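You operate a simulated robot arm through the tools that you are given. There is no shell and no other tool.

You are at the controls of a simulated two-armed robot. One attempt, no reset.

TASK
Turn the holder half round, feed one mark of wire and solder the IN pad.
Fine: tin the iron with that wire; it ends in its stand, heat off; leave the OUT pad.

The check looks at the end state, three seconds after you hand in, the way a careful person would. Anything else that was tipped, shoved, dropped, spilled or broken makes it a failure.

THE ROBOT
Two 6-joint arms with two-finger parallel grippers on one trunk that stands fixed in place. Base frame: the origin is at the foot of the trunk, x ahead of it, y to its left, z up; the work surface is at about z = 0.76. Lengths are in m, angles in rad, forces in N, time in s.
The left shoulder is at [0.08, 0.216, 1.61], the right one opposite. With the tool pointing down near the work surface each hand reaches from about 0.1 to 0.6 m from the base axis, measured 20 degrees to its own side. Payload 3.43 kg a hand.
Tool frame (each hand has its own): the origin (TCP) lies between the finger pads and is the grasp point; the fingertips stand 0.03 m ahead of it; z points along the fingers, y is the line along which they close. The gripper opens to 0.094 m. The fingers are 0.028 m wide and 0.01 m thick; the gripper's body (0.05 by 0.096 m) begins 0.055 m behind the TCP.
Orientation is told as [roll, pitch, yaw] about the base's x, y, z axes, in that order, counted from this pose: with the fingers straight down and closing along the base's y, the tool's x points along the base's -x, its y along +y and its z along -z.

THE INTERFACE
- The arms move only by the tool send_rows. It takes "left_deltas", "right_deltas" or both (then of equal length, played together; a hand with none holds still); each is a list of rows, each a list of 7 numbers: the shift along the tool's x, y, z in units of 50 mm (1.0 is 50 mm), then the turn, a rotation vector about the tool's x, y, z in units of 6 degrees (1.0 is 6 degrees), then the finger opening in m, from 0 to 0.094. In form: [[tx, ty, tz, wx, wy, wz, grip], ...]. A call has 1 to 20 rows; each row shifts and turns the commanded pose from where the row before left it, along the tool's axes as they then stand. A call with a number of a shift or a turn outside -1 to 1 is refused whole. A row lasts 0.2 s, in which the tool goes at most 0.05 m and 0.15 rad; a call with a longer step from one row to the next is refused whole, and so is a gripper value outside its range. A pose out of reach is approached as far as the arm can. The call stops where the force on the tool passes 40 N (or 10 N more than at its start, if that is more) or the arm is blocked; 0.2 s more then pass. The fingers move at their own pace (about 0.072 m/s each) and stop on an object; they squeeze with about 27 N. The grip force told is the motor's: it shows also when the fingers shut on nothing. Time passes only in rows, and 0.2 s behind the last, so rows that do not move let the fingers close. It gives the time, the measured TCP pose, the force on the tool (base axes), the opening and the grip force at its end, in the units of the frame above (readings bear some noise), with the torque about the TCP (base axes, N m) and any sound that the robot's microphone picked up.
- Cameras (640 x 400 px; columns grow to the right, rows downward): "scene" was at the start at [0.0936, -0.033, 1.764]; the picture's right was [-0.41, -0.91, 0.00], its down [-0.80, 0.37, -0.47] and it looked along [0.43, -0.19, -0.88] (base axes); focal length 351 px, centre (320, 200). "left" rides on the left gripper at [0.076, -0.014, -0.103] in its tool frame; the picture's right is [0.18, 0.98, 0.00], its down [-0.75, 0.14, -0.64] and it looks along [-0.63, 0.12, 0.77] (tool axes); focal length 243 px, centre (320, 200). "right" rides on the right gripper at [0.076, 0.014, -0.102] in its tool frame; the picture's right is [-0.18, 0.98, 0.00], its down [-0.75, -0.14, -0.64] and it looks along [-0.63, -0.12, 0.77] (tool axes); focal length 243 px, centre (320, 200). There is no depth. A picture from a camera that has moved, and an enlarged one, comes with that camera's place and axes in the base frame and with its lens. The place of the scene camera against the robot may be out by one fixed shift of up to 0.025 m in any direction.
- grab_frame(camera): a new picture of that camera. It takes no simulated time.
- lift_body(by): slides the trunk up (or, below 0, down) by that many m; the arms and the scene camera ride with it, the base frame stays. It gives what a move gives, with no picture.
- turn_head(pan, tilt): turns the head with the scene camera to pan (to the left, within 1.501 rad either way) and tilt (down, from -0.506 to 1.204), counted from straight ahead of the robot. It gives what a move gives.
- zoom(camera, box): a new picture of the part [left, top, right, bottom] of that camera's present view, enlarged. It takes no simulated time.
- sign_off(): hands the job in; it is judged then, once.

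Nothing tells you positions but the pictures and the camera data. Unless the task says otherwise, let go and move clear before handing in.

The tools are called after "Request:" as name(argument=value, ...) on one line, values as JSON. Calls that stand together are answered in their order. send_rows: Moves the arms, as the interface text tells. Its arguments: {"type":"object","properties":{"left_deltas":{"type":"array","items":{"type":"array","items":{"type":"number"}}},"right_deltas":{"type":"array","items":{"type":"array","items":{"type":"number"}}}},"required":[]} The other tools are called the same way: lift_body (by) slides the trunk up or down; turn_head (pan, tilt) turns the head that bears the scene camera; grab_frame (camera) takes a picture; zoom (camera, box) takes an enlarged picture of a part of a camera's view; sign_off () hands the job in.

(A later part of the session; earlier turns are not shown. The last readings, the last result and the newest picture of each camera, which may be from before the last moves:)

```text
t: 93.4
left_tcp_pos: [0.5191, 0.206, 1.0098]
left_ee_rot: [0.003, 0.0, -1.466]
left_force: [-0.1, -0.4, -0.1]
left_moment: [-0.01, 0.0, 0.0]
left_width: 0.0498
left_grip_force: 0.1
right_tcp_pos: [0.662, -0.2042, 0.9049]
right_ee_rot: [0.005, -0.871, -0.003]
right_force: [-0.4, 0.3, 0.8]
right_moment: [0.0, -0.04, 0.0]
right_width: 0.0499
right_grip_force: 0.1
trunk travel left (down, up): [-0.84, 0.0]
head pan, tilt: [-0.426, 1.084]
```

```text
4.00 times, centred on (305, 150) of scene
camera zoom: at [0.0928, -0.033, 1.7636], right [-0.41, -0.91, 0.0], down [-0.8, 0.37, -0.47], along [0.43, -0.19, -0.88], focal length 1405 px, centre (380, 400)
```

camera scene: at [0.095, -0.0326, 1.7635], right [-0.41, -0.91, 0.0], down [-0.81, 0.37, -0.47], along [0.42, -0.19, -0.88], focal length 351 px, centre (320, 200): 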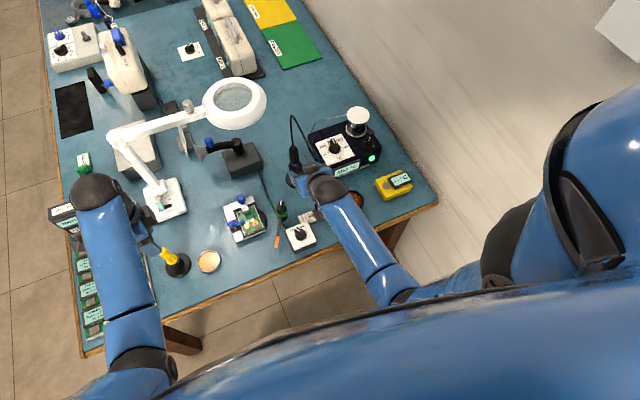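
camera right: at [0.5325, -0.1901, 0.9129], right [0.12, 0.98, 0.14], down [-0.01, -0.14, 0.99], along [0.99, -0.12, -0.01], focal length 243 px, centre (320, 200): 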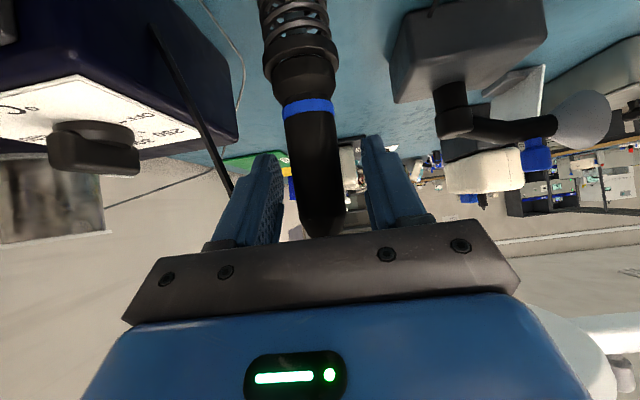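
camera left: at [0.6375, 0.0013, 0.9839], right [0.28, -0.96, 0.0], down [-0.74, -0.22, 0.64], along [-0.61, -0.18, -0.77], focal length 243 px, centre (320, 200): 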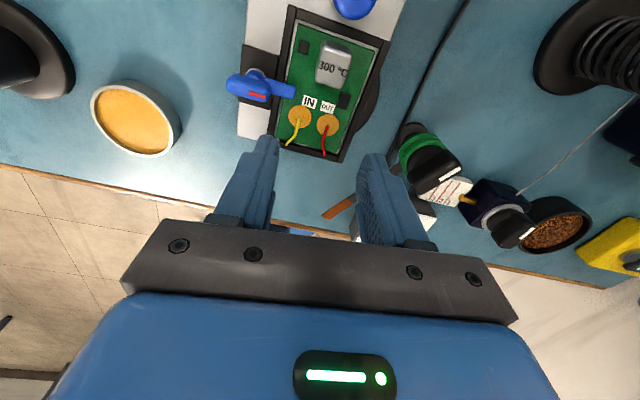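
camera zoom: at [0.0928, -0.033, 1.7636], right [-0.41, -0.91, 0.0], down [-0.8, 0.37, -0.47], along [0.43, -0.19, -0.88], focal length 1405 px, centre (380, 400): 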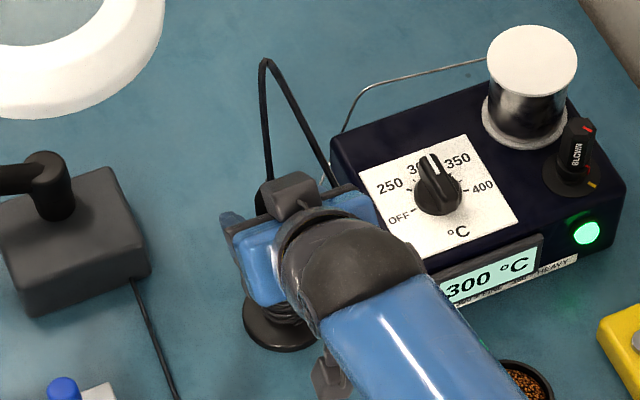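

Request:
send_rows(right_deltas=[[0, 0, 0, 0, 0, 0, 0.035], [0, 0, 0, 0, 0, 0, 0.02], [0, 0, 0, 0, 0, 0, 0.01], [0, 0, 0, 0, 0, 0, 0.01]])

Request:
grab_frame(camera="right")

```text
t: 94.4
left_tcp_pos: [0.5207, 0.2059, 1.0088]
left_ee_rot: [0.001, -0.001, -1.469]
left_force: [-0.8, -0.3, 0.1]
left_moment: [0.03, -0.04, -0.04]
left_width: 0.0501
left_grip_force: 0.0
right_tcp_pos: [0.6623, -0.204, 0.9051]
right_ee_rot: [0.004, -0.873, -0.005]
right_force: [0.0, -0.2, 1.4]
right_moment: [-0.03, -0.01, 0.02]
right_width: 0.0311
right_grip_force: 27.3
trunk travel left (down, up): [-0.84, 0.0]
head pan, tilt: [-0.426, 1.084]
```

```text
taken
camera right: at [0.5329, -0.19, 0.9127], right [0.12, 0.98, 0.14], down [-0.01, -0.14, 0.99], along [0.99, -0.12, -0.01], focal length 243 px, centre (320, 200)
```

right: 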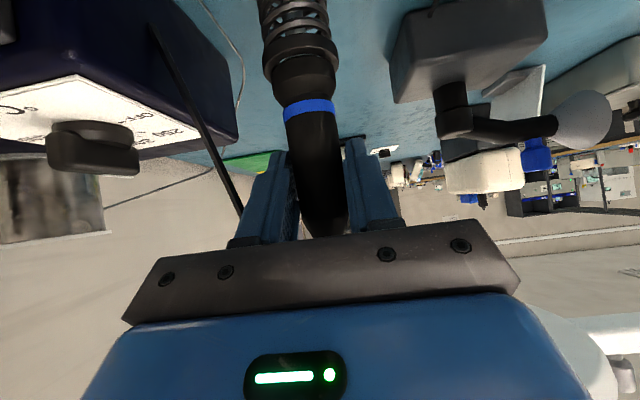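

Handle held at 31 mm. I lift the iron straight up out of the coil.

Request:
send_rows(right_deltas=[[-0.153, 0, -0.128, 0, 0, 0, 0.01], [-0.307, 0, -0.257, 0, 0, 0, 0.01], [-0.307, 0, -0.257, 0, 0, 0, 0.01]])

Request:
grab_frame(camera="right")

Request:
zoom(camera="scene", box=[265, 100, 345, 200])

```text
t: 95.2
left_tcp_pos: [0.5189, 0.2054, 1.0091]
left_ee_rot: [0.002, -0.001, -1.47]
left_force: [0.2, -0.8, 0.5]
left_moment: [0.02, 0.03, -0.01]
left_width: 0.05
left_grip_force: 0.0
right_tcp_pos: [0.6621, -0.2057, 0.9515]
right_ee_rot: [0.004, -0.873, -0.004]
right_force: [-0.5, 0.1, -0.3]
right_moment: [0.0, -0.03, -0.01]
right_width: 0.0309
right_grip_force: 26.4
trunk travel left (down, up): [-0.84, 0.0]
head pan, tilt: [-0.426, 1.084]
```

```text
taken
camera right: at [0.5338, -0.1907, 0.9609], right [0.12, 0.98, 0.14], down [-0.01, -0.14, 0.99], along [0.99, -0.12, -0.01], focal length 243 px, centre (320, 200)
```

right: 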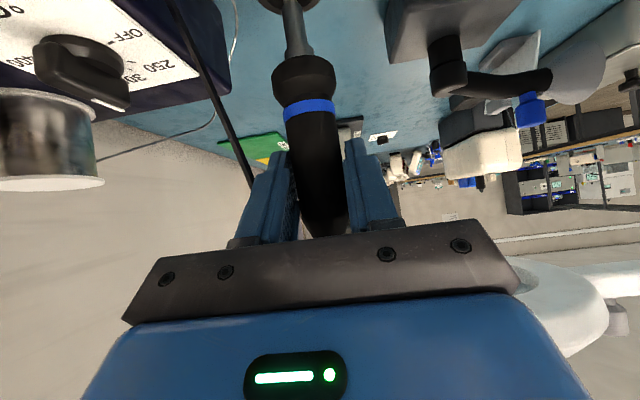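

```text
4.00 times, centred on (305, 150) of scene
camera zoom: at [0.0934, -0.0329, 1.7636], right [-0.41, -0.91, 0.0], down [-0.8, 0.37, -0.47], along [0.43, -0.19, -0.88], focal length 1405 px, centre (380, 400)
```

zoom: 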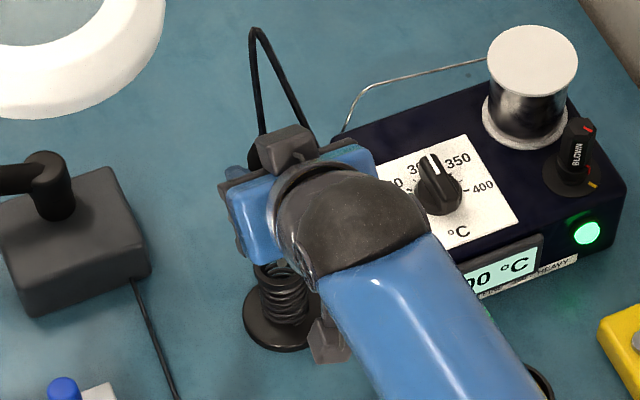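

Request:
send_rows(right_deltas=[[-0.307, 0, -0.257, 0, 0, 0, 0.01], [-0.307, 0, -0.257, 0, 0, 0, 0.01], [-0.307, 0, -0.257, 0, 0, 0, 0.01]])

Request:
grab_frame(camera="right")

Request:
zoom(camera="right", box=[220, 0, 420, 140])

Request:
zoom(camera="scene", box=[265, 90, 345, 200])

```text
t: 96.0
left_tcp_pos: [0.5201, 0.2067, 1.0086]
left_ee_rot: [0.0, 0.001, -1.468]
left_force: [-0.6, -0.5, 0.4]
left_moment: [-0.01, -0.03, 0.02]
left_width: 0.05
left_grip_force: 0.0
right_tcp_pos: [0.6613, -0.2045, 1.0134]
right_ee_rot: [0.005, -0.873, -0.004]
right_force: [0.0, 0.0, -0.4]
right_moment: [-0.02, -0.03, -0.02]
right_width: 0.031
right_grip_force: 26.7
trunk travel left (down, up): [-0.84, 0.0]
head pan, tilt: [-0.426, 1.084]
```

```text
taken
camera right: at [0.533, -0.1902, 1.0219], right [0.12, 0.98, 0.14], down [-0.01, -0.14, 0.99], along [0.99, -0.12, -0.01], focal length 243 px, centre (320, 200)
```

right: 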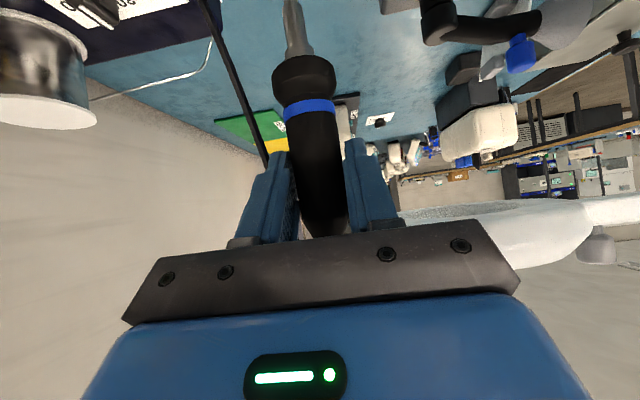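

```text
2.86 times, centred on (320, 70) of right
camera zoom: at [0.533, -0.1902, 1.0219], right [0.12, 0.98, 0.14], down [-0.01, -0.14, 0.99], along [0.99, -0.12, -0.01], focal length 693 px, centre (320, 571)
```

zoom: 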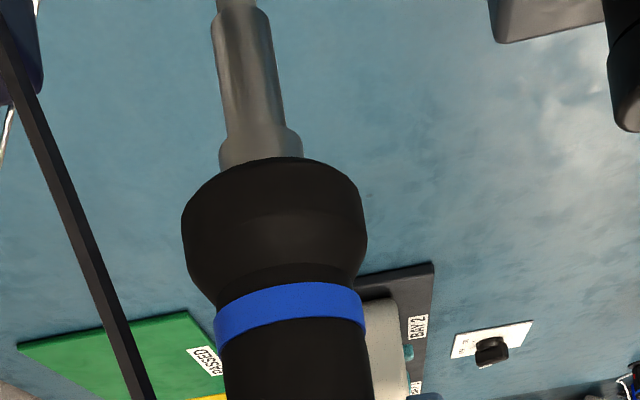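

```text
3.64 times, centred on (305, 145) of scene
camera zoom: at [0.0938, -0.0329, 1.7635], right [-0.41, -0.91, 0.0], down [-0.8, 0.37, -0.47], along [0.43, -0.19, -0.88], focal length 1277 px, centre (374, 400)
```

zoom: 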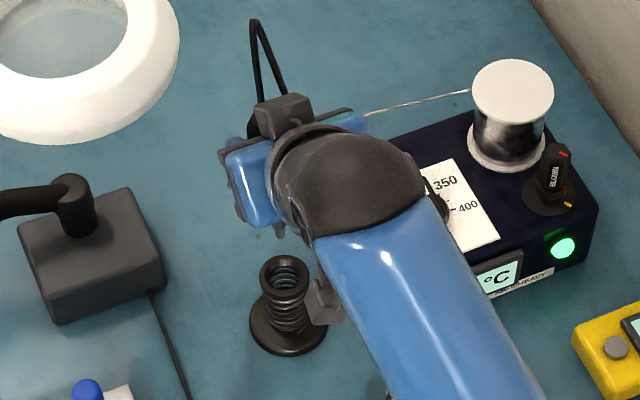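

The iron is free of the stand. I use the left camera as a side view to find where the tip is relative to the hand.

Request:
grab_frame(camera="left")

Request:
zoom(camera="scene", box=[280, 130, 310, 165])

```text
taken
camera left: at [0.4962, 0.2803, 1.1116], right [0.96, 0.28, 0.0], down [0.22, -0.74, 0.64], along [0.18, -0.62, -0.77], focal length 243 px, centre (320, 200)
```

left: 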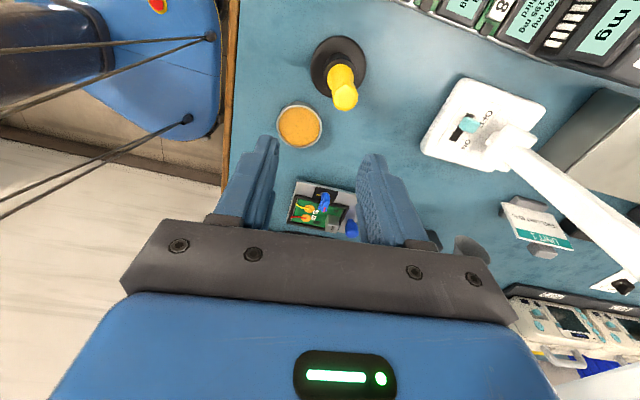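

```text
11.43 times, centred on (295, 148) of scene
camera zoom: at [0.0938, -0.0329, 1.7635], right [-0.41, -0.91, 0.0], down [-0.8, 0.37, -0.47], along [0.43, -0.19, -0.88], focal length 4014 px, centre (606, 800)
```

zoom: 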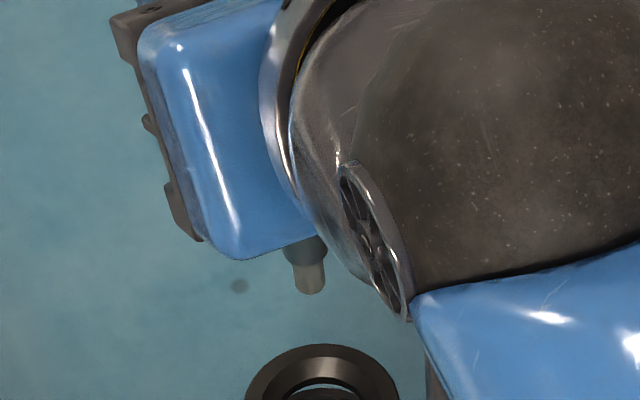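

Request:
send_rows(left_deltas=[[0, 0, 0, 0, -1, 0, 0.05], [0, 0, 0, 0, -1, 0, 0.05], [0, 0, 0, 0, -1, 0, 0.05], [0, 0, 0, 0, -1, 0, 0.05], [0, 0, 0, 0, -1, 0, 0.05], [0, 0, 0, 0, -1, 0, 0.05]])

Request:
grab_frame(camera="left")

```text
t: 97.4
left_tcp_pos: [0.5204, 0.2075, 1.0086]
left_ee_rot: [0.001, -0.631, -1.469]
left_force: [-0.6, 0.6, -0.8]
left_moment: [0.04, -0.01, -0.05]
left_width: 0.0501
left_grip_force: 0.0
right_tcp_pos: [0.6614, -0.204, 1.0141]
right_ee_rot: [0.003, -0.872, -0.003]
right_force: [-0.1, 0.5, -0.7]
right_moment: [0.02, 0.05, -0.01]
right_width: 0.0311
right_grip_force: 27.0
trunk travel left (down, up): [-0.84, 0.0]
head pan, tilt: [-0.426, 1.084]
```

```text
taken
camera left: at [0.4916, 0.327, 1.0463], right [0.96, 0.25, -0.11], down [0.16, -0.21, 0.96], along [0.22, -0.94, -0.25], focal length 243 px, centre (320, 200)
```

left: 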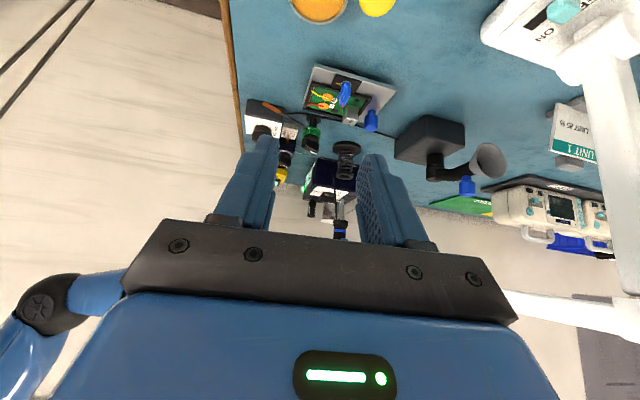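

Request:
zoom(camera="left", box=[290, 130, 390, 250])

Request:
zoom(camera="left", box=[230, 50, 410, 180])

```text
3.33 times, centred on (340, 190) of left
camera zoom: at [0.4916, 0.327, 1.0463], right [0.96, 0.25, -0.11], down [0.16, -0.21, 0.96], along [0.22, -0.94, -0.25], focal length 809 px, centre (253, 233)
```

zoom: 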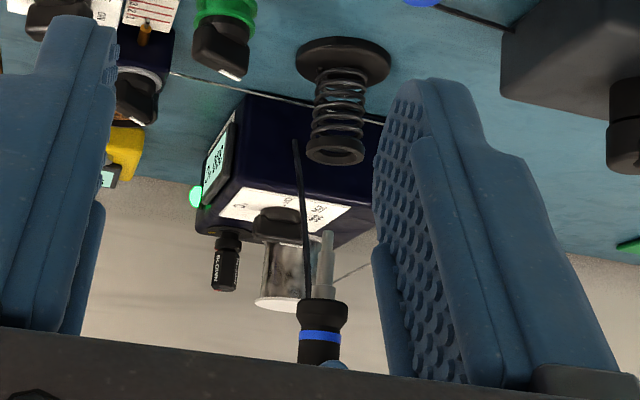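

```text
3.08 times, centred on (320, 115) of left
camera zoom: at [0.4916, 0.327, 1.0463], right [0.96, 0.25, -0.11], down [0.16, -0.21, 0.96], along [0.22, -0.94, -0.25], focal length 746 px, centre (320, 462)
```

zoom: 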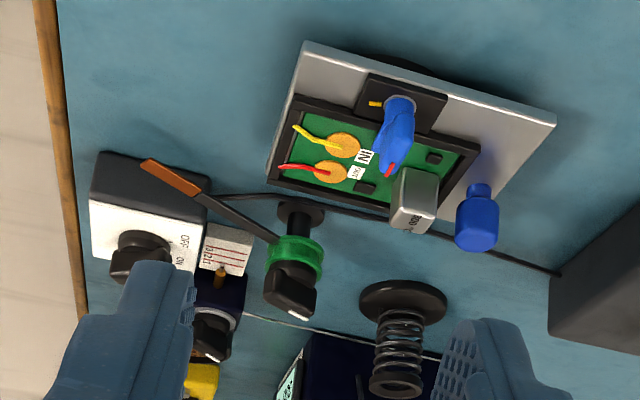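

Request:
zoom(camera="left", box=[325, 190, 360, 245])

Request:
zoom(camera="right", box=[270, 0, 350, 60])

```text
7.27 times, centred on (342, 218) of left
camera zoom: at [0.4916, 0.327, 1.0463], right [0.96, 0.25, -0.11], down [0.16, -0.21, 0.96], along [0.22, -0.94, -0.25], focal length 1764 px, centre (156, 73)
```

zoom: 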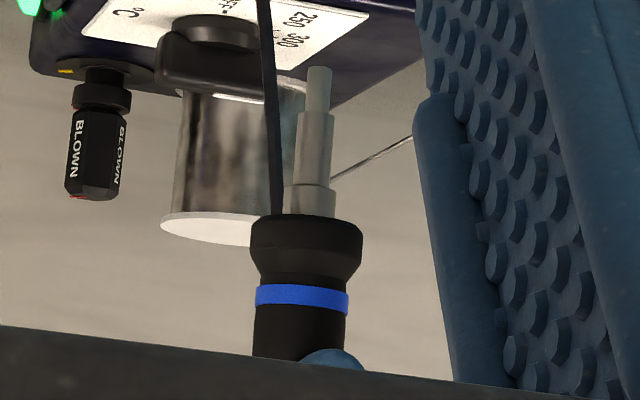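

```text
6.67 times, centred on (310, 30) of right
camera zoom: at [0.5332, -0.1898, 1.0218], right [0.12, 0.98, 0.14], down [-0.01, -0.14, 0.99], along [0.99, -0.12, -0.01], focal length 1618 px, centre (387, 1333)
```

zoom: 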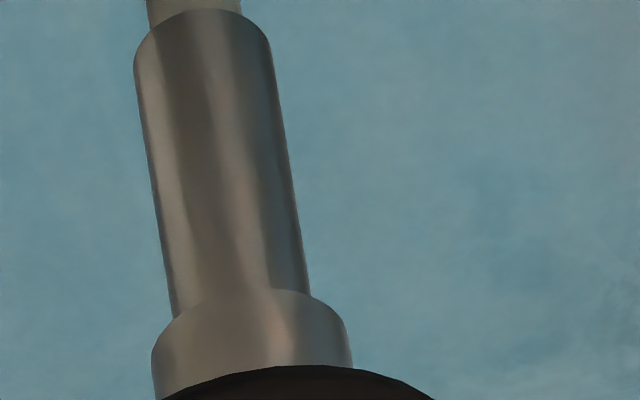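

The iron's tip is a blunt 8 mm cylinder ending about 0.12 m below the grip point. I carry it at height to above the wire end at (0.5165, -0.187).

Request:
send_rows(right_deltas=[[0.475, 0.0875, -0.5675, 0, 0, 0, 0.01], [0.475, 0.0875, -0.5675, 0, 0, 0, 0.01], [0.475, 0.0875, -0.5675, 0, 0, 0, 0.01], [0.475, 0.0875, -0.5675, 0, 0, 0, 0.01], [0, 0, 0, 0, 0, 0, 0.01]])

Request:
grab_frame(camera="left")

Request:
grab_frame(camera="scene")

Request:
grab_frame(camera="right")

```text
t: 98.6
left_tcp_pos: [0.5189, 0.2075, 1.0087]
left_ee_rot: [0.002, -0.629, -1.465]
left_force: [0.3, 0.3, -0.3]
left_moment: [0.03, 0.01, 0.02]
left_width: 0.0501
left_grip_force: 0.0
right_tcp_pos: [0.5112, -0.1869, 1.0148]
right_ee_rot: [0.006, -0.874, -0.003]
right_force: [0.5, -0.3, 0.0]
right_moment: [0.01, 0.03, 0.0]
right_width: 0.0309
right_grip_force: 27.1
trunk travel left (down, up): [-0.84, 0.0]
head pan, tilt: [-0.426, 1.084]
```

```text
taken
camera left: at [0.4913, 0.3265, 1.0468], right [0.96, 0.25, -0.11], down [0.16, -0.22, 0.96], along [0.22, -0.94, -0.25], focal length 243 px, centre (320, 200)
```

left: 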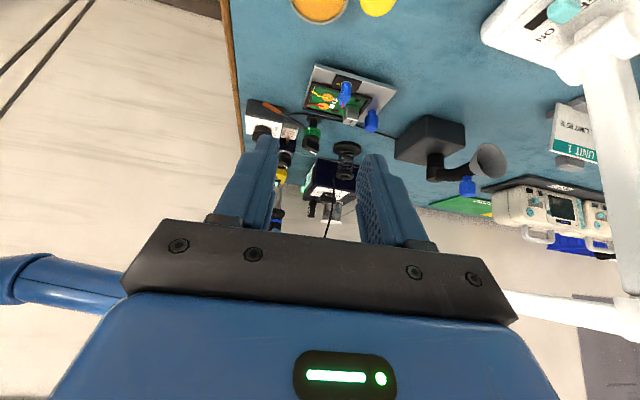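

```text
taken
camera scene: at [0.0934, -0.0329, 1.7636], right [-0.41, -0.91, 0.0], down [-0.8, 0.37, -0.47], along [0.43, -0.19, -0.88], focal length 351 px, centre (320, 200)
```

scene: 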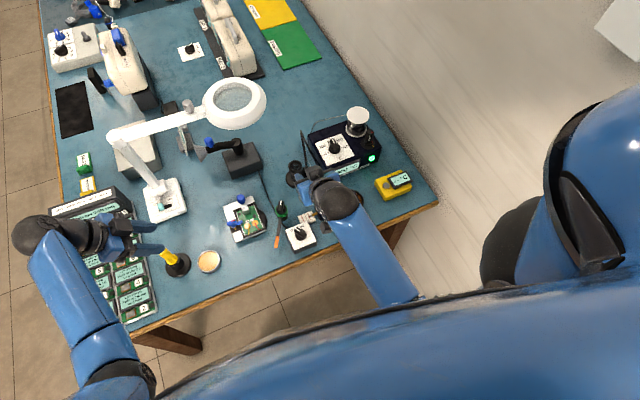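

```text
taken
camera right: at [0.3821, -0.1731, 1.0225], right [0.12, 0.98, 0.14], down [-0.01, -0.14, 0.99], along [0.99, -0.12, -0.01], focal length 243 px, centre (320, 200)
```

right: 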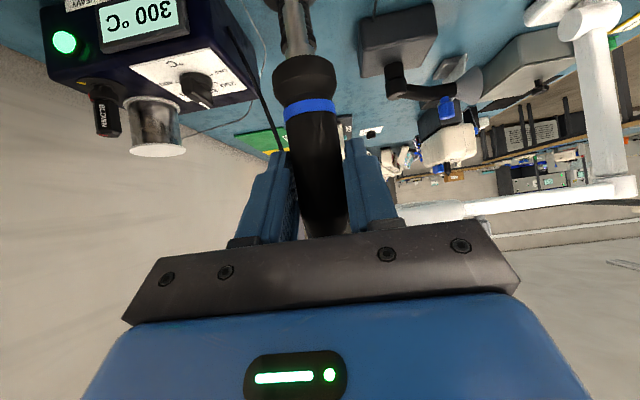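

Request:
send_rows(left_deltas=[[0.05, -0.6, -0.035, 0, 0, 0, 0.05], [0.05, -0.6, -0.035, 0, 0, 0, 0.05]])

Request:
grab_frame(camera="left")

Request:
zoom(camera="left", box=[260, 100, 360, 230])

```text
t: 99.2
left_tcp_pos: [0.456, 0.2048, 1.01]
left_ee_rot: [0.005, -0.627, -1.469]
left_force: [0.1, -0.4, 0.3]
left_moment: [-0.01, 0.01, -0.01]
left_width: 0.0499
left_grip_force: 0.1
right_tcp_pos: [0.5095, -0.1877, 1.0141]
right_ee_rot: [0.006, -0.874, -0.004]
right_force: [0.0, -0.5, 0.1]
right_moment: [-0.03, -0.01, 0.0]
right_width: 0.0309
right_grip_force: 27.4
trunk travel left (down, up): [-0.84, 0.0]
head pan, tilt: [-0.426, 1.084]
```

```text
taken
camera left: at [0.4276, 0.3241, 1.0483], right [0.96, 0.25, -0.1], down [0.16, -0.22, 0.96], along [0.22, -0.94, -0.25], focal length 243 px, centre (320, 200)
```

left: 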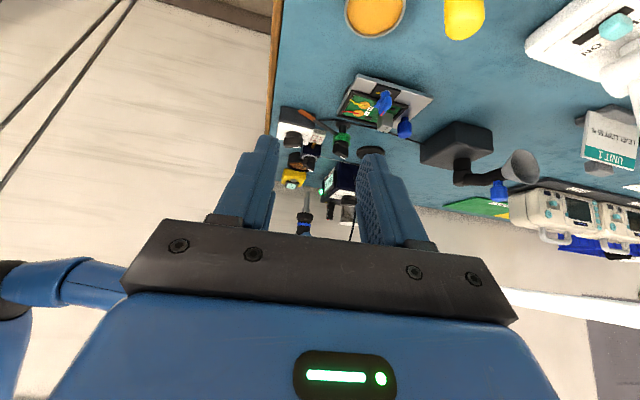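

```text
3.08 times, centred on (310, 165) of left
camera zoom: at [0.4276, 0.3241, 1.0483], right [0.96, 0.25, -0.1], down [0.16, -0.22, 0.96], along [0.22, -0.94, -0.25], focal length 746 px, centre (351, 308)
```

zoom: 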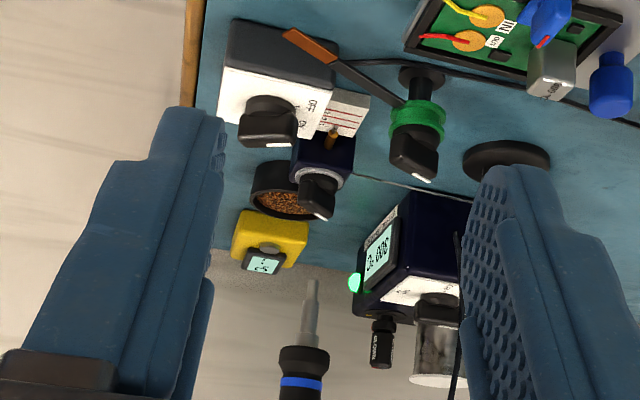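

Request:
send_rows(right_deltas=[[0.46, 0, 0.385, 0, 0, 0, 0.01], [0.46, 0, 0.385, 0, 0, 0, 0.01], [0.38, 0, 0.32, 0, 0, 0, 0.01], [0, 0, 0, 0, 0, 0, 0.01]])

Request:
zoom(camera="left", box=[280, 110, 350, 200])

Request:
zoom(camera="scene", box=[285, 185, 335, 225])

Request:
grab_frame(camera="right")

```text
t: 100.2
left_tcp_pos: [0.4586, 0.2063, 1.0088]
left_ee_rot: [-0.001, -0.629, -1.467]
left_force: [0.0, -0.6, 0.1]
left_moment: [-0.01, -0.01, -0.01]
left_width: 0.0502
left_grip_force: 0.1
right_tcp_pos: [0.5122, -0.184, 0.9315]
right_ee_rot: [0.003, -0.872, -0.002]
right_force: [-0.2, 0.5, -1.2]
right_moment: [-0.03, 0.05, -0.01]
right_width: 0.0311
right_grip_force: 26.5
trunk travel left (down, up): [-0.84, 0.0]
head pan, tilt: [-0.426, 1.084]
```

```text
4.44 times, centred on (315, 155) of left
camera zoom: at [0.4302, 0.3244, 1.0469], right [0.96, 0.25, -0.11], down [0.16, -0.22, 0.96], along [0.22, -0.94, -0.25], focal length 1078 px, centre (342, 400)
```

zoom: 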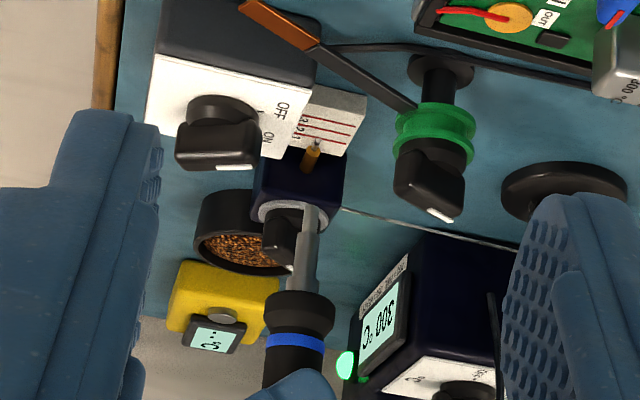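

```text
10.00 times, centred on (310, 205) of scene
camera zoom: at [0.0944, -0.0327, 1.7635], right [-0.41, -0.91, 0.0], down [-0.81, 0.37, -0.47], along [0.42, -0.19, -0.88], focal length 3513 px, centre (420, 150)
```

zoom: 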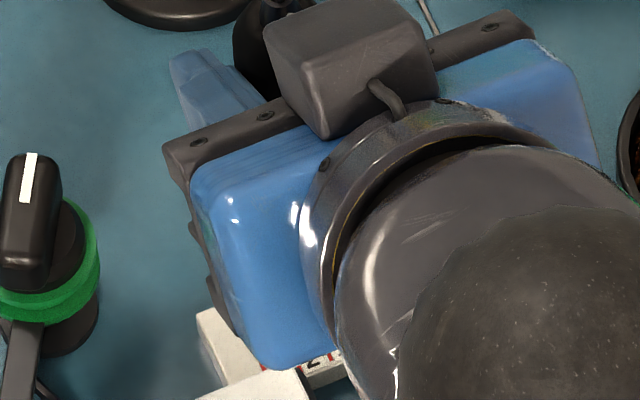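

```text
taken
camera right: at [0.384, -0.1691, 0.9392], right [0.12, 0.98, 0.14], down [-0.01, -0.14, 0.99], along [0.99, -0.12, -0.01], focal length 243 px, centre (320, 200)
```

right: 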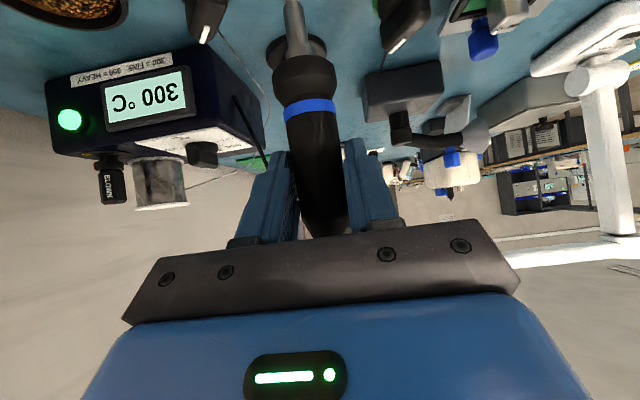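

Request:
zoom(camera="left", box=[298, 118, 328, 160])

```text
9.52 times, centred on (313, 139) of left
camera zoom: at [0.4302, 0.3244, 1.0469], right [0.96, 0.25, -0.11], down [0.16, -0.22, 0.96], along [0.22, -0.94, -0.25], focal length 2311 px, centre (387, 781)
```

zoom: 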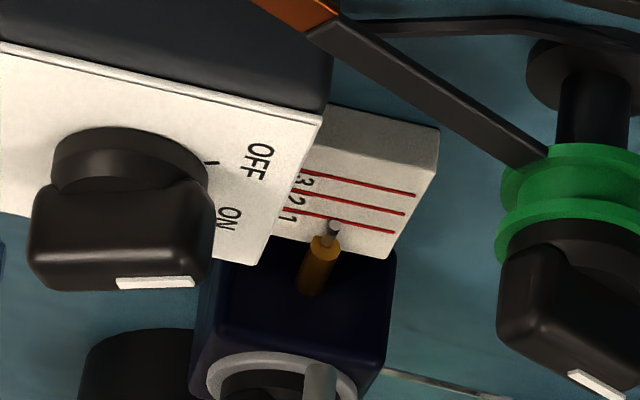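

Tip and wire line up in x (both 0.5165–0.517). I lower toward the wire in small steps, watching from the side.

Request:
send_rows(right_deltas=[[0.2, -0.02, 0.167, 0, 0, 0, 0.01], [0.2, -0.02, 0.167, 0, 0, 0, 0.01], [0, 0, 0, 0, 0, 0, 0.01]])

Request:
zoom(camera="left", box=[298, 118, 328, 160])

Request:
zoom(camera="right", box=[260, 0, 340, 60])

```text
t: 101.0
left_tcp_pos: [0.457, 0.206, 1.0086]
left_ee_rot: [0.002, -0.628, -1.468]
left_force: [-0.8, -0.6, 0.0]
left_moment: [-0.02, -0.01, 0.01]
left_width: 0.05
left_grip_force: 0.0
right_tcp_pos: [0.5133, -0.1861, 0.9038]
right_ee_rot: [0.005, -0.874, -0.004]
right_force: [-1.0, 0.0, -1.0]
right_moment: [0.0, 0.02, 0.01]
right_width: 0.0309
right_grip_force: 27.0
trunk travel left (down, up): [-0.84, 0.0]
head pan, tilt: [-0.426, 1.084]
```

```text
9.52 times, centred on (313, 139) of left
camera zoom: at [0.4298, 0.3244, 1.0471], right [0.96, 0.25, -0.11], down [0.16, -0.22, 0.96], along [0.22, -0.94, -0.25], focal length 2311 px, centre (387, 781)
```

zoom: 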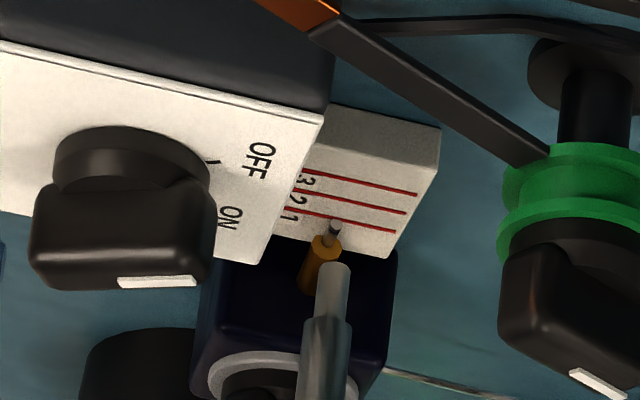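

```text
6.67 times, centred on (300, 30) of right
camera zoom: at [0.3842, -0.1717, 0.9113], right [0.12, 0.98, 0.14], down [-0.01, -0.14, 0.99], along [0.99, -0.12, -0.01], focal length 1618 px, centre (453, 1333)
```

zoom: 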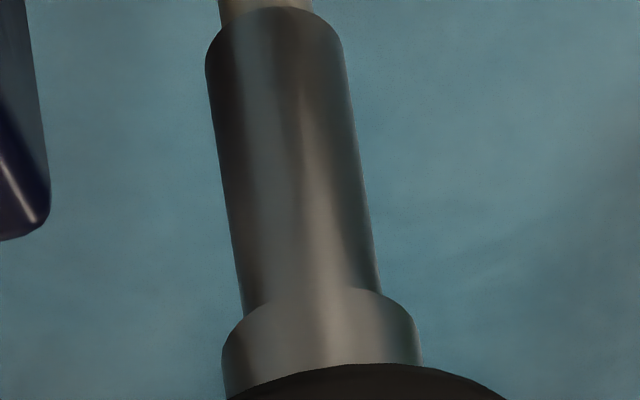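

Request:
send_rows(right_deltas=[[0.061, -0.01, 0.051, 0, 0, 0, 0.01], [0.03, 0, 0.026, 0, 0, 0, 0.01], [0, 0, 0, 0, 0, 0, 0.01]])

Request:
zoom(camera="left", box=[298, 118, 328, 160])

```text
t: 101.8
left_tcp_pos: [0.4575, 0.2053, 1.0088]
left_ee_rot: [0.003, -0.628, -1.467]
left_force: [0.8, -0.3, 0.5]
left_moment: [0.0, 0.03, 0.01]
left_width: 0.0498
left_grip_force: 0.0
right_tcp_pos: [0.5137, -0.186, 0.8972]
right_ee_rot: [0.003, -0.871, -0.003]
right_force: [-0.9, 1.0, -0.2]
right_moment: [-0.03, 0.0, 0.01]
right_width: 0.031
right_grip_force: 26.9
trunk travel left (down, up): [-0.84, 0.0]
head pan, tilt: [-0.426, 1.084]
```

```text
9.52 times, centred on (313, 139) of left
camera zoom: at [0.4296, 0.3244, 1.0472], right [0.96, 0.25, -0.11], down [0.16, -0.22, 0.96], along [0.22, -0.94, -0.25], focal length 2311 px, centre (387, 781)
```

zoom: 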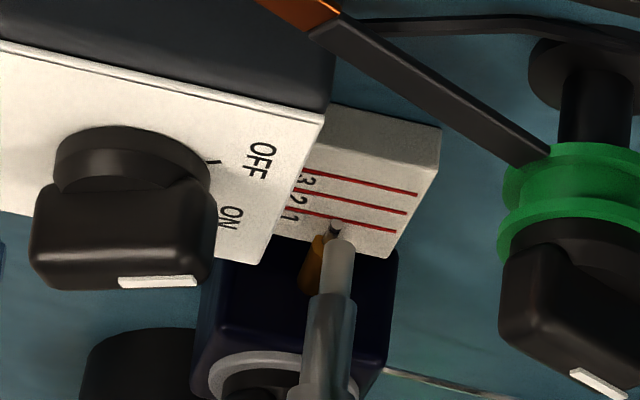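

Request:
send_rows(right_deltas=[[0.046, 0, 0.018, 0, 0, 0, 0.01], [0, 0, 0, 0, 0, 0, 0.01], [0, 0, 0, 0, 0, 0, 0.01]])

Request:
zoom(camera="left", box=[303, 128, 323, 148])

```text
t: 102.6
left_tcp_pos: [0.4573, 0.2045, 1.0083]
left_ee_rot: [0.003, -0.628, -1.467]
left_force: [-0.5, -0.4, 1.0]
left_moment: [0.0, 0.0, 0.01]
left_width: 0.0498
left_grip_force: 0.0
right_tcp_pos: [0.5131, -0.186, 0.8955]
right_ee_rot: [0.002, -0.872, -0.002]
right_force: [-0.4, 0.2, 0.1]
right_moment: [0.04, 0.0, 0.0]
right_width: 0.0313
right_grip_force: 26.9
trunk travel left (down, up): [-0.84, 0.0]
head pan, tilt: [-0.426, 1.084]
```

```text
16.00 times, centred on (313, 138) of left
camera zoom: at [0.4297, 0.3244, 1.0471], right [0.96, 0.25, -0.11], down [0.16, -0.22, 0.96], along [0.22, -0.94, -0.25], focal length 3882 px, centre (432, 1192)
```

zoom: 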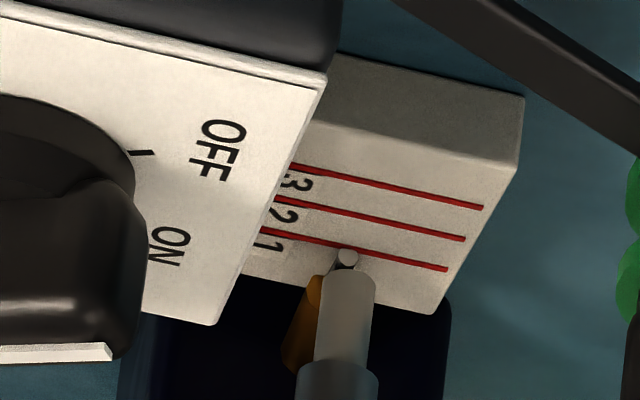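

Request:
send_rows(right_deltas=[[0.031, 0, 0.026, 0, 0, 0, 0.01], [0, 0, 0, 0, 0, 0, 0.01], [0, 0, 0, 0, 0, 0, 0.01]])

Request:
zoom(camera="left", box=[303, 128, 323, 148])

```text
t: 103.4
left_tcp_pos: [0.4573, 0.2048, 1.0075]
left_ee_rot: [0.003, -0.629, -1.467]
left_force: [-0.3, -0.5, 0.6]
left_moment: [0.01, 0.01, 0.03]
left_width: 0.05
left_grip_force: 0.1
right_tcp_pos: [0.5132, -0.1862, 0.8915]
right_ee_rot: [0.003, -0.873, -0.004]
right_force: [-0.8, -1.0, -0.6]
right_moment: [0.0, -0.01, 0.03]
right_width: 0.0309
right_grip_force: 27.5
trunk travel left (down, up): [-0.84, 0.0]
head pan, tilt: [-0.426, 1.084]
```

```text
16.00 times, centred on (313, 138) of left
camera zoom: at [0.4298, 0.3244, 1.0471], right [0.96, 0.25, -0.11], down [0.16, -0.22, 0.96], along [0.22, -0.94, -0.25], focal length 3882 px, centre (432, 1192)
```

zoom: 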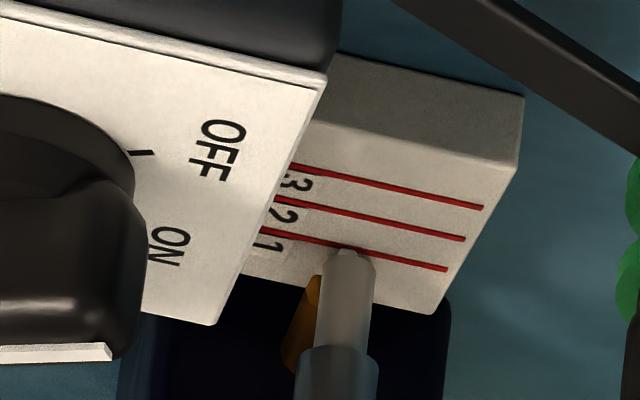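

The tip is down on the wire. I hold it there for about a second and a half and look.

Request:
send_rows(right_deltas=[[0.008, 0, 0.006, 0, 0, 0, 0.01], [0, 0, 0, 0, 0, 0, 0.01], [0, 0, 0, 0, 0, 0, 0.01], [0, 0, 0, 0, 0, 0, 0.01], [0, 0, 0, 0, 0, 0, 0.01], [0, 0, 0, 0, 0, 0, 0.01]])

Request:
zoom(camera="left", box=[303, 128, 323, 148])

```text
t: 104.8
left_tcp_pos: [0.4576, 0.2051, 1.0071]
left_ee_rot: [0.0, -0.626, -1.469]
left_force: [0.4, 0.8, 0.0]
left_moment: [0.01, 0.02, -0.02]
left_width: 0.0502
left_grip_force: 0.1
right_tcp_pos: [0.5119, -0.1864, 0.8923]
right_ee_rot: [0.003, -0.871, -0.004]
right_force: [0.6, 0.4, -0.8]
right_moment: [-0.01, 0.02, -0.02]
right_width: 0.0311
right_grip_force: 26.9
trunk travel left (down, up): [-0.84, 0.0]
head pan, tilt: [-0.426, 1.084]
```

```text
16.00 times, centred on (313, 138) of left
camera zoom: at [0.4298, 0.3244, 1.0471], right [0.96, 0.25, -0.11], down [0.16, -0.22, 0.96], along [0.22, -0.94, -0.25], focal length 3882 px, centre (432, 1192)
```

zoom: 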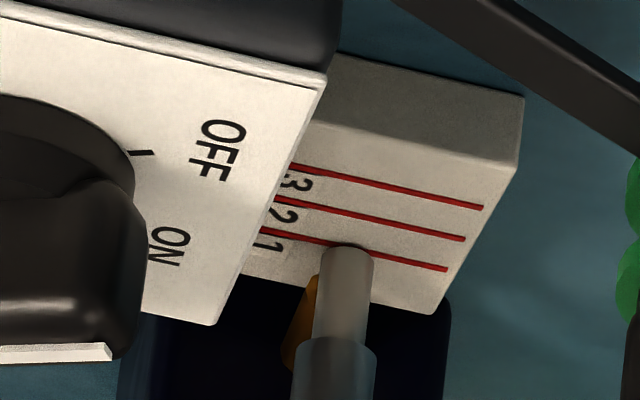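

Request:
send_rows(right_deltas=[[-0.153, 0, -0.128, 0, 0, 0, 0.01], [-0.23, 0, -0.192, 0, 0, 0, 0.01], [0, 0, 0, 0, 0, 0, 0.01]])

Request:
zoom(camera="left", box=[303, 128, 323, 158])

Request:
zoom(camera="left", box=[300, 130, 320, 150])

```text
t: 105.6
left_tcp_pos: [0.4585, 0.2054, 1.0083]
left_ee_rot: [0.001, -0.627, -1.468]
left_force: [-0.2, -0.5, -0.1]
left_moment: [0.0, 0.04, -0.02]
left_width: 0.0501
left_grip_force: 0.0
right_tcp_pos: [0.513, -0.1874, 0.917]
right_ee_rot: [0.003, -0.872, -0.003]
right_force: [-0.7, -0.9, -0.4]
right_moment: [-0.04, 0.04, -0.03]
right_width: 0.0308
right_grip_force: 27.0
trunk travel left (down, up): [-0.84, 0.0]
head pan, tilt: [-0.426, 1.084]
```

```text
13.33 times, centred on (313, 143) of left
camera zoom: at [0.4298, 0.3243, 1.0471], right [0.96, 0.25, -0.11], down [0.16, -0.22, 0.96], along [0.22, -0.94, -0.25], focal length 3235 px, centre (413, 960)
```

zoom: 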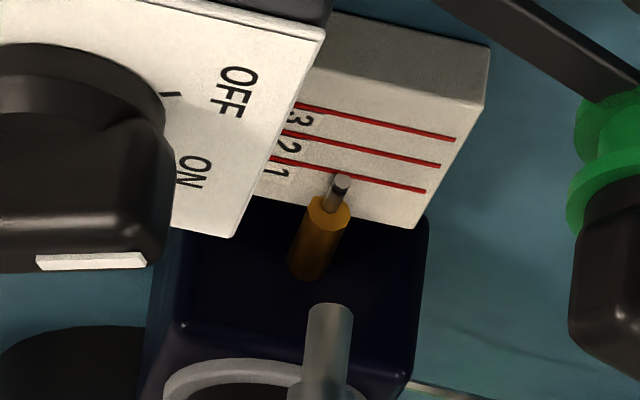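

```text
16.00 times, centred on (310, 140) of left
camera zoom: at [0.4298, 0.3243, 1.0471], right [0.96, 0.25, -0.11], down [0.16, -0.22, 0.96], along [0.22, -0.94, -0.25], focal length 3882 px, centre (480, 1160)
```

zoom: 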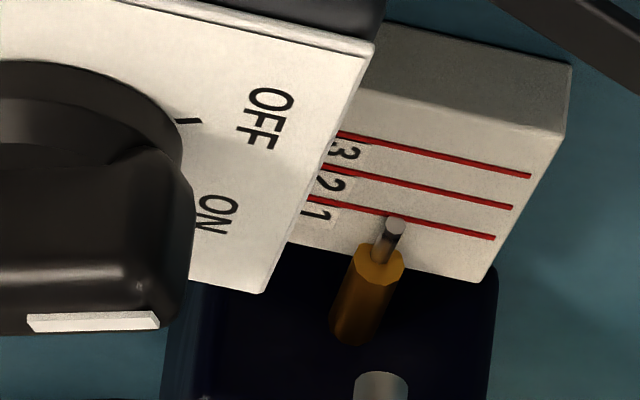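

The wire has not melted even though the tip overlapped it, so I should check whether the tip is really hot. I carry the iron over to the thermometer's sensor to measure it.

Request:
send_rows(right_deltas=[[-0.61, 0, -0.51, 0, 0, 0, 0.01], [-0.61, 0, -0.51, 0, 0, 0, 0.01], [0.01, -0.75, -0.015, 0, 0, 0, 0.01], [0.01, -0.75, -0.015, 0, 0, 0, 0.01], [0.01, -0.75, -0.015, 0, 0, 0, 0.01], [0.01, -0.75, -0.015, 0, 0, 0, 0.01], [0.01, -0.75, -0.015, 0, 0, 0, 0.01], [0.01, -0.75, -0.015, 0, 0, 0, 0.01], [0.01, -0.75, -0.015, 0, 0, 0, 0.01], [0, 0, 0, 0, 0, 0, 0.01]])

Request:
grab_frame(camera="right")

Request:
grab_frame(camera="scene")

Request:
grab_frame(camera="left")

```text
t: 107.8
left_tcp_pos: [0.4574, 0.2056, 1.0083]
left_ee_rot: [0.001, -0.628, -1.468]
left_force: [1.0, 0.9, -0.4]
left_moment: [0.03, 0.02, -0.02]
left_width: 0.05
left_grip_force: 0.1
right_tcp_pos: [0.5073, -0.4493, 0.9961]
right_ee_rot: [0.002, -0.871, -0.001]
right_force: [0.5, -0.4, -0.3]
right_moment: [0.02, 0.02, 0.02]
right_width: 0.031
right_grip_force: 26.6
trunk travel left (down, up): [-0.84, 0.0]
head pan, tilt: [-0.426, 1.084]
```

```text
taken
camera right: at [0.3779, -0.4343, 1.0047], right [0.12, 0.98, 0.14], down [-0.01, -0.14, 0.99], along [0.99, -0.12, -0.01], focal length 243 px, centre (320, 200)
```

right: 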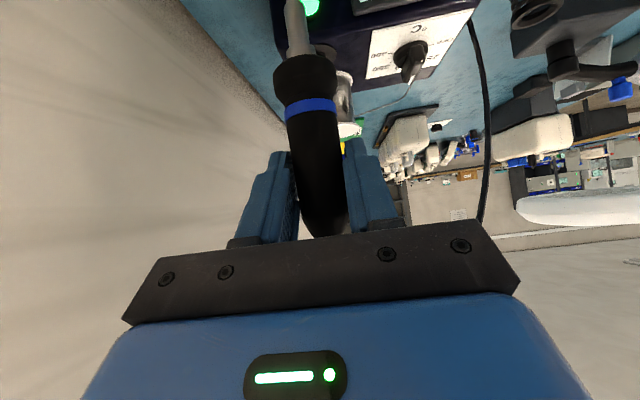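

```text
taken
camera scene: at [0.0936, -0.0328, 1.7636], right [-0.41, -0.91, 0.0], down [-0.8, 0.37, -0.47], along [0.43, -0.19, -0.88], focal length 351 px, centre (320, 200)
```

scene: 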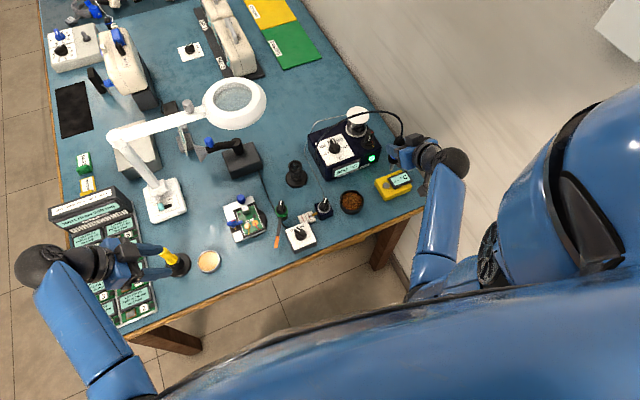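

```text
taken
camera left: at [0.4297, 0.3244, 1.0471], right [0.96, 0.25, -0.11], down [0.16, -0.22, 0.96], along [0.22, -0.94, -0.25], focal length 243 px, centre (320, 200)
```

left: 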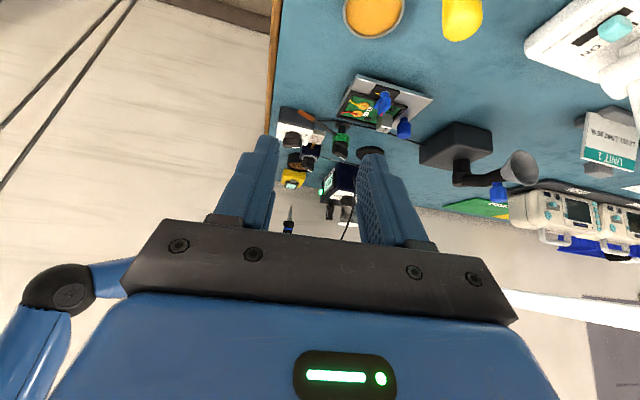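

Request:
zoom(camera="scene", box=[370, 130, 430, 205])

Request:
zoom(camera="scene", box=[295, 198, 325, 220])

Request:
zoom(camera="left", box=[270, 150, 340, 240])

```text
5.33 times, centred on (400, 168) of scene
camera zoom: at [0.0936, -0.0328, 1.7636], right [-0.41, -0.91, 0.0], down [-0.8, 0.37, -0.47], along [0.43, -0.19, -0.88], focal length 1873 px, centre (-107, 373)
```

zoom: 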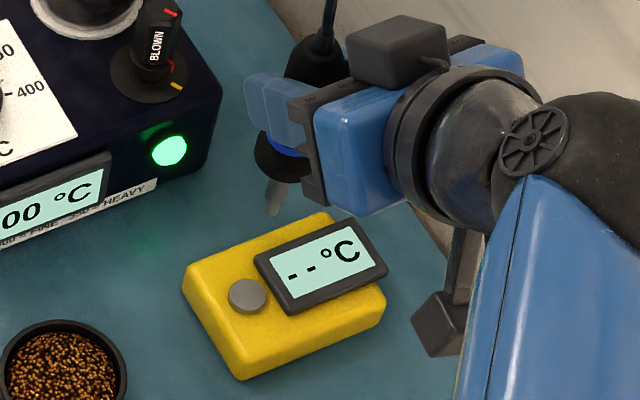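

```text
16.00 times, centred on (310, 209) of scene
camera zoom: at [0.0936, -0.0328, 1.7636], right [-0.41, -0.91, 0.0], down [-0.8, 0.37, -0.47], along [0.43, -0.19, -0.88], focal length 5620 px, centre (480, 56)
```

zoom: 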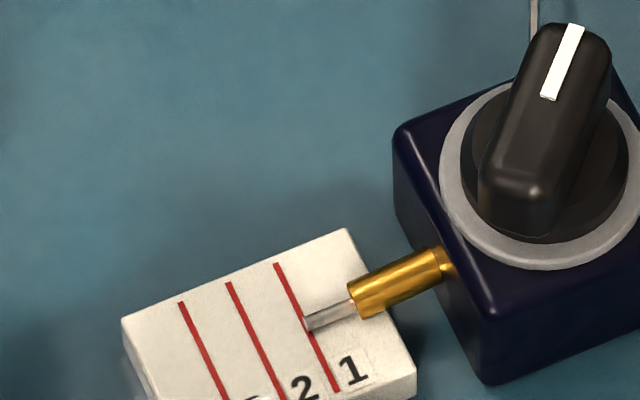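

```text
4.44 times, centred on (305, 195) of left
camera zoom: at [0.4297, 0.3244, 1.0471], right [0.96, 0.25, -0.11], down [0.16, -0.22, 0.96], along [0.22, -0.94, -0.25], focal length 1078 px, centre (387, 222)
```

zoom: 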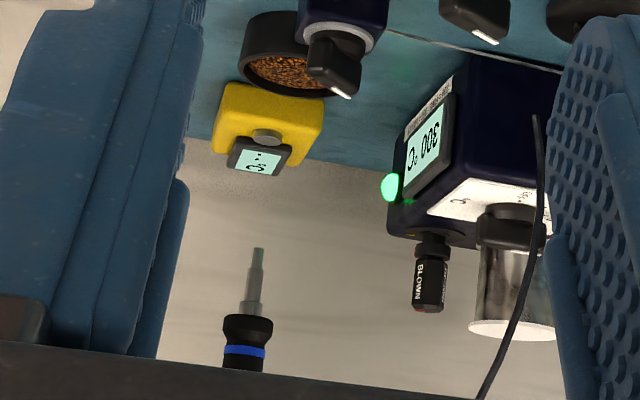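

Request:
send_rows(right_deltas=[[0.6, 0.02, 0.45, 0, 0, 0, 0.01], [0.5, 0.02, 0.38, 0, 0, 0, 0.01], [0, 0, 0, 0, 0, 0, 0.01]])

Request:
zoom(camera="scene", box=[370, 140, 430, 205])

Request:
zoom(camera="left", box=[270, 150, 320, 210])

```text
t: 108.6
left_tcp_pos: [0.4572, 0.2053, 1.0091]
left_ee_rot: [0.002, -0.628, -1.467]
left_force: [-0.4, -0.2, -0.3]
left_moment: [0.0, 0.01, 0.01]
left_width: 0.0498
left_grip_force: 0.1
right_tcp_pos: [0.5021, -0.447, 0.9284]
right_ee_rot: [0.004, -0.872, -0.005]
right_force: [0.8, -0.1, -1.1]
right_moment: [0.04, 0.0, -0.01]
right_width: 0.0312
right_grip_force: 27.6
trunk travel left (down, up): [-0.84, 0.0]
head pan, tilt: [-0.426, 1.084]
```

```text
6.15 times, centred on (400, 172) of scene
camera zoom: at [0.0937, -0.0327, 1.7636], right [-0.41, -0.91, 0.0], down [-0.8, 0.37, -0.47], along [0.43, -0.19, -0.88], focal length 2162 px, centre (-172, 369)
```

zoom: 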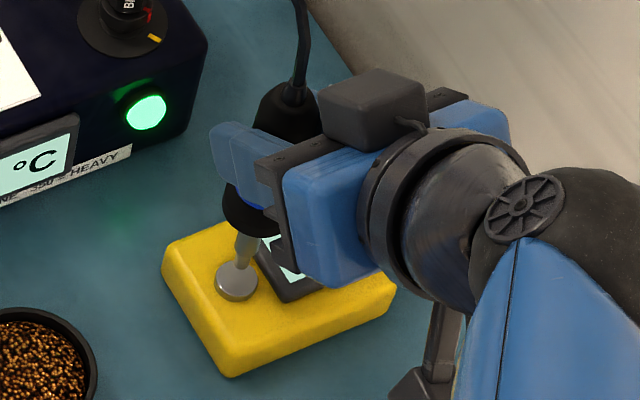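

```text
6.67 times, centred on (295, 180) of left
camera zoom: at [0.4297, 0.3245, 1.0471], right [0.96, 0.25, -0.11], down [0.16, -0.22, 0.96], along [0.22, -0.94, -0.25], focal length 1618 px, centre (487, 333)
```

zoom: 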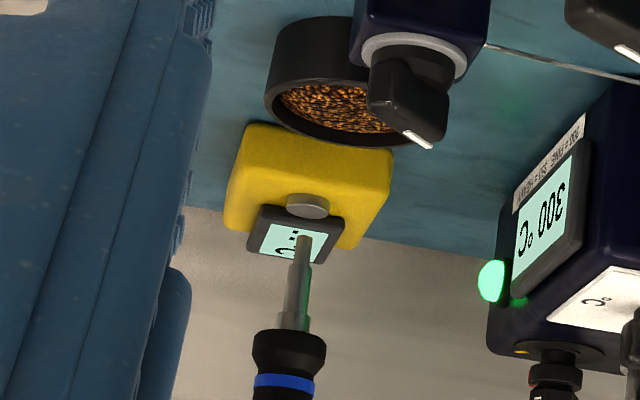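

Request:
send_rows(right_deltas=[[0.12, 0, 0.1, 0, 0, 0, 0.01], [0.1, 0, 0.085, 0, 0, 0, 0.01], [0, 0, 0, 0, 0, 0, 0.01], [0, 0, 0, 0, 0, 0, 0.01]])

Request:
zoom(camera="scene", box=[370, 140, 430, 205])

Request:
zoom(camera="left", box=[270, 150, 320, 210])

```text
t: 109.6
left_tcp_pos: [0.4568, 0.2053, 1.0091]
left_ee_rot: [0.001, -0.629, -1.468]
left_force: [-0.7, 0.0, -0.9]
left_moment: [-0.02, -0.03, 0.05]
left_width: 0.0501
left_grip_force: 0.1
right_tcp_pos: [0.5032, -0.4477, 0.9153]
right_ee_rot: [0.001, -0.875, -0.002]
right_force: [1.4, -0.9, 8.0]
right_moment: [-0.08, -0.3, -0.01]
right_width: 0.0311
right_grip_force: 26.9
trunk travel left (down, up): [-0.84, 0.0]
head pan, tilt: [-0.426, 1.084]
```

```text
6.15 times, centred on (400, 172) of scene
camera zoom: at [0.0927, -0.0321, 1.7637], right [-0.41, -0.91, 0.0], down [-0.8, 0.37, -0.47], along [0.43, -0.19, -0.88], focal length 2162 px, centre (-172, 369)
```

zoom: 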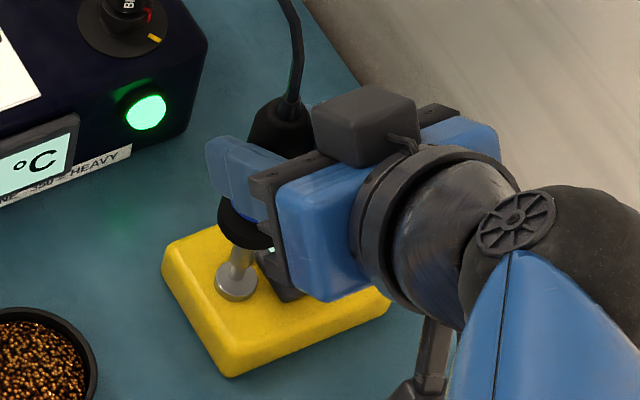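

```text
6.67 times, centred on (295, 180) of left
camera zoom: at [0.4292, 0.3248, 1.0473], right [0.96, 0.25, -0.11], down [0.16, -0.22, 0.96], along [0.22, -0.94, -0.25], focal length 1618 px, centre (487, 333)
```

zoom: 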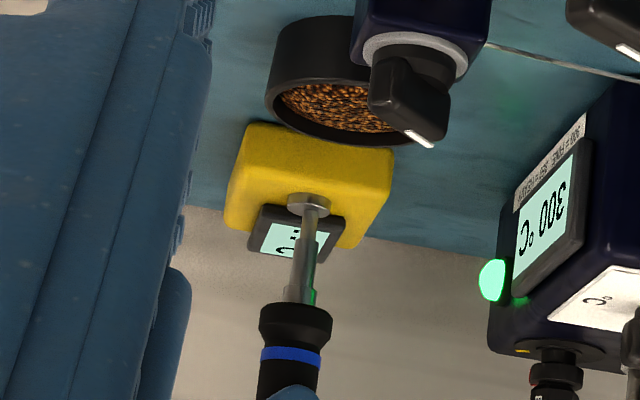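

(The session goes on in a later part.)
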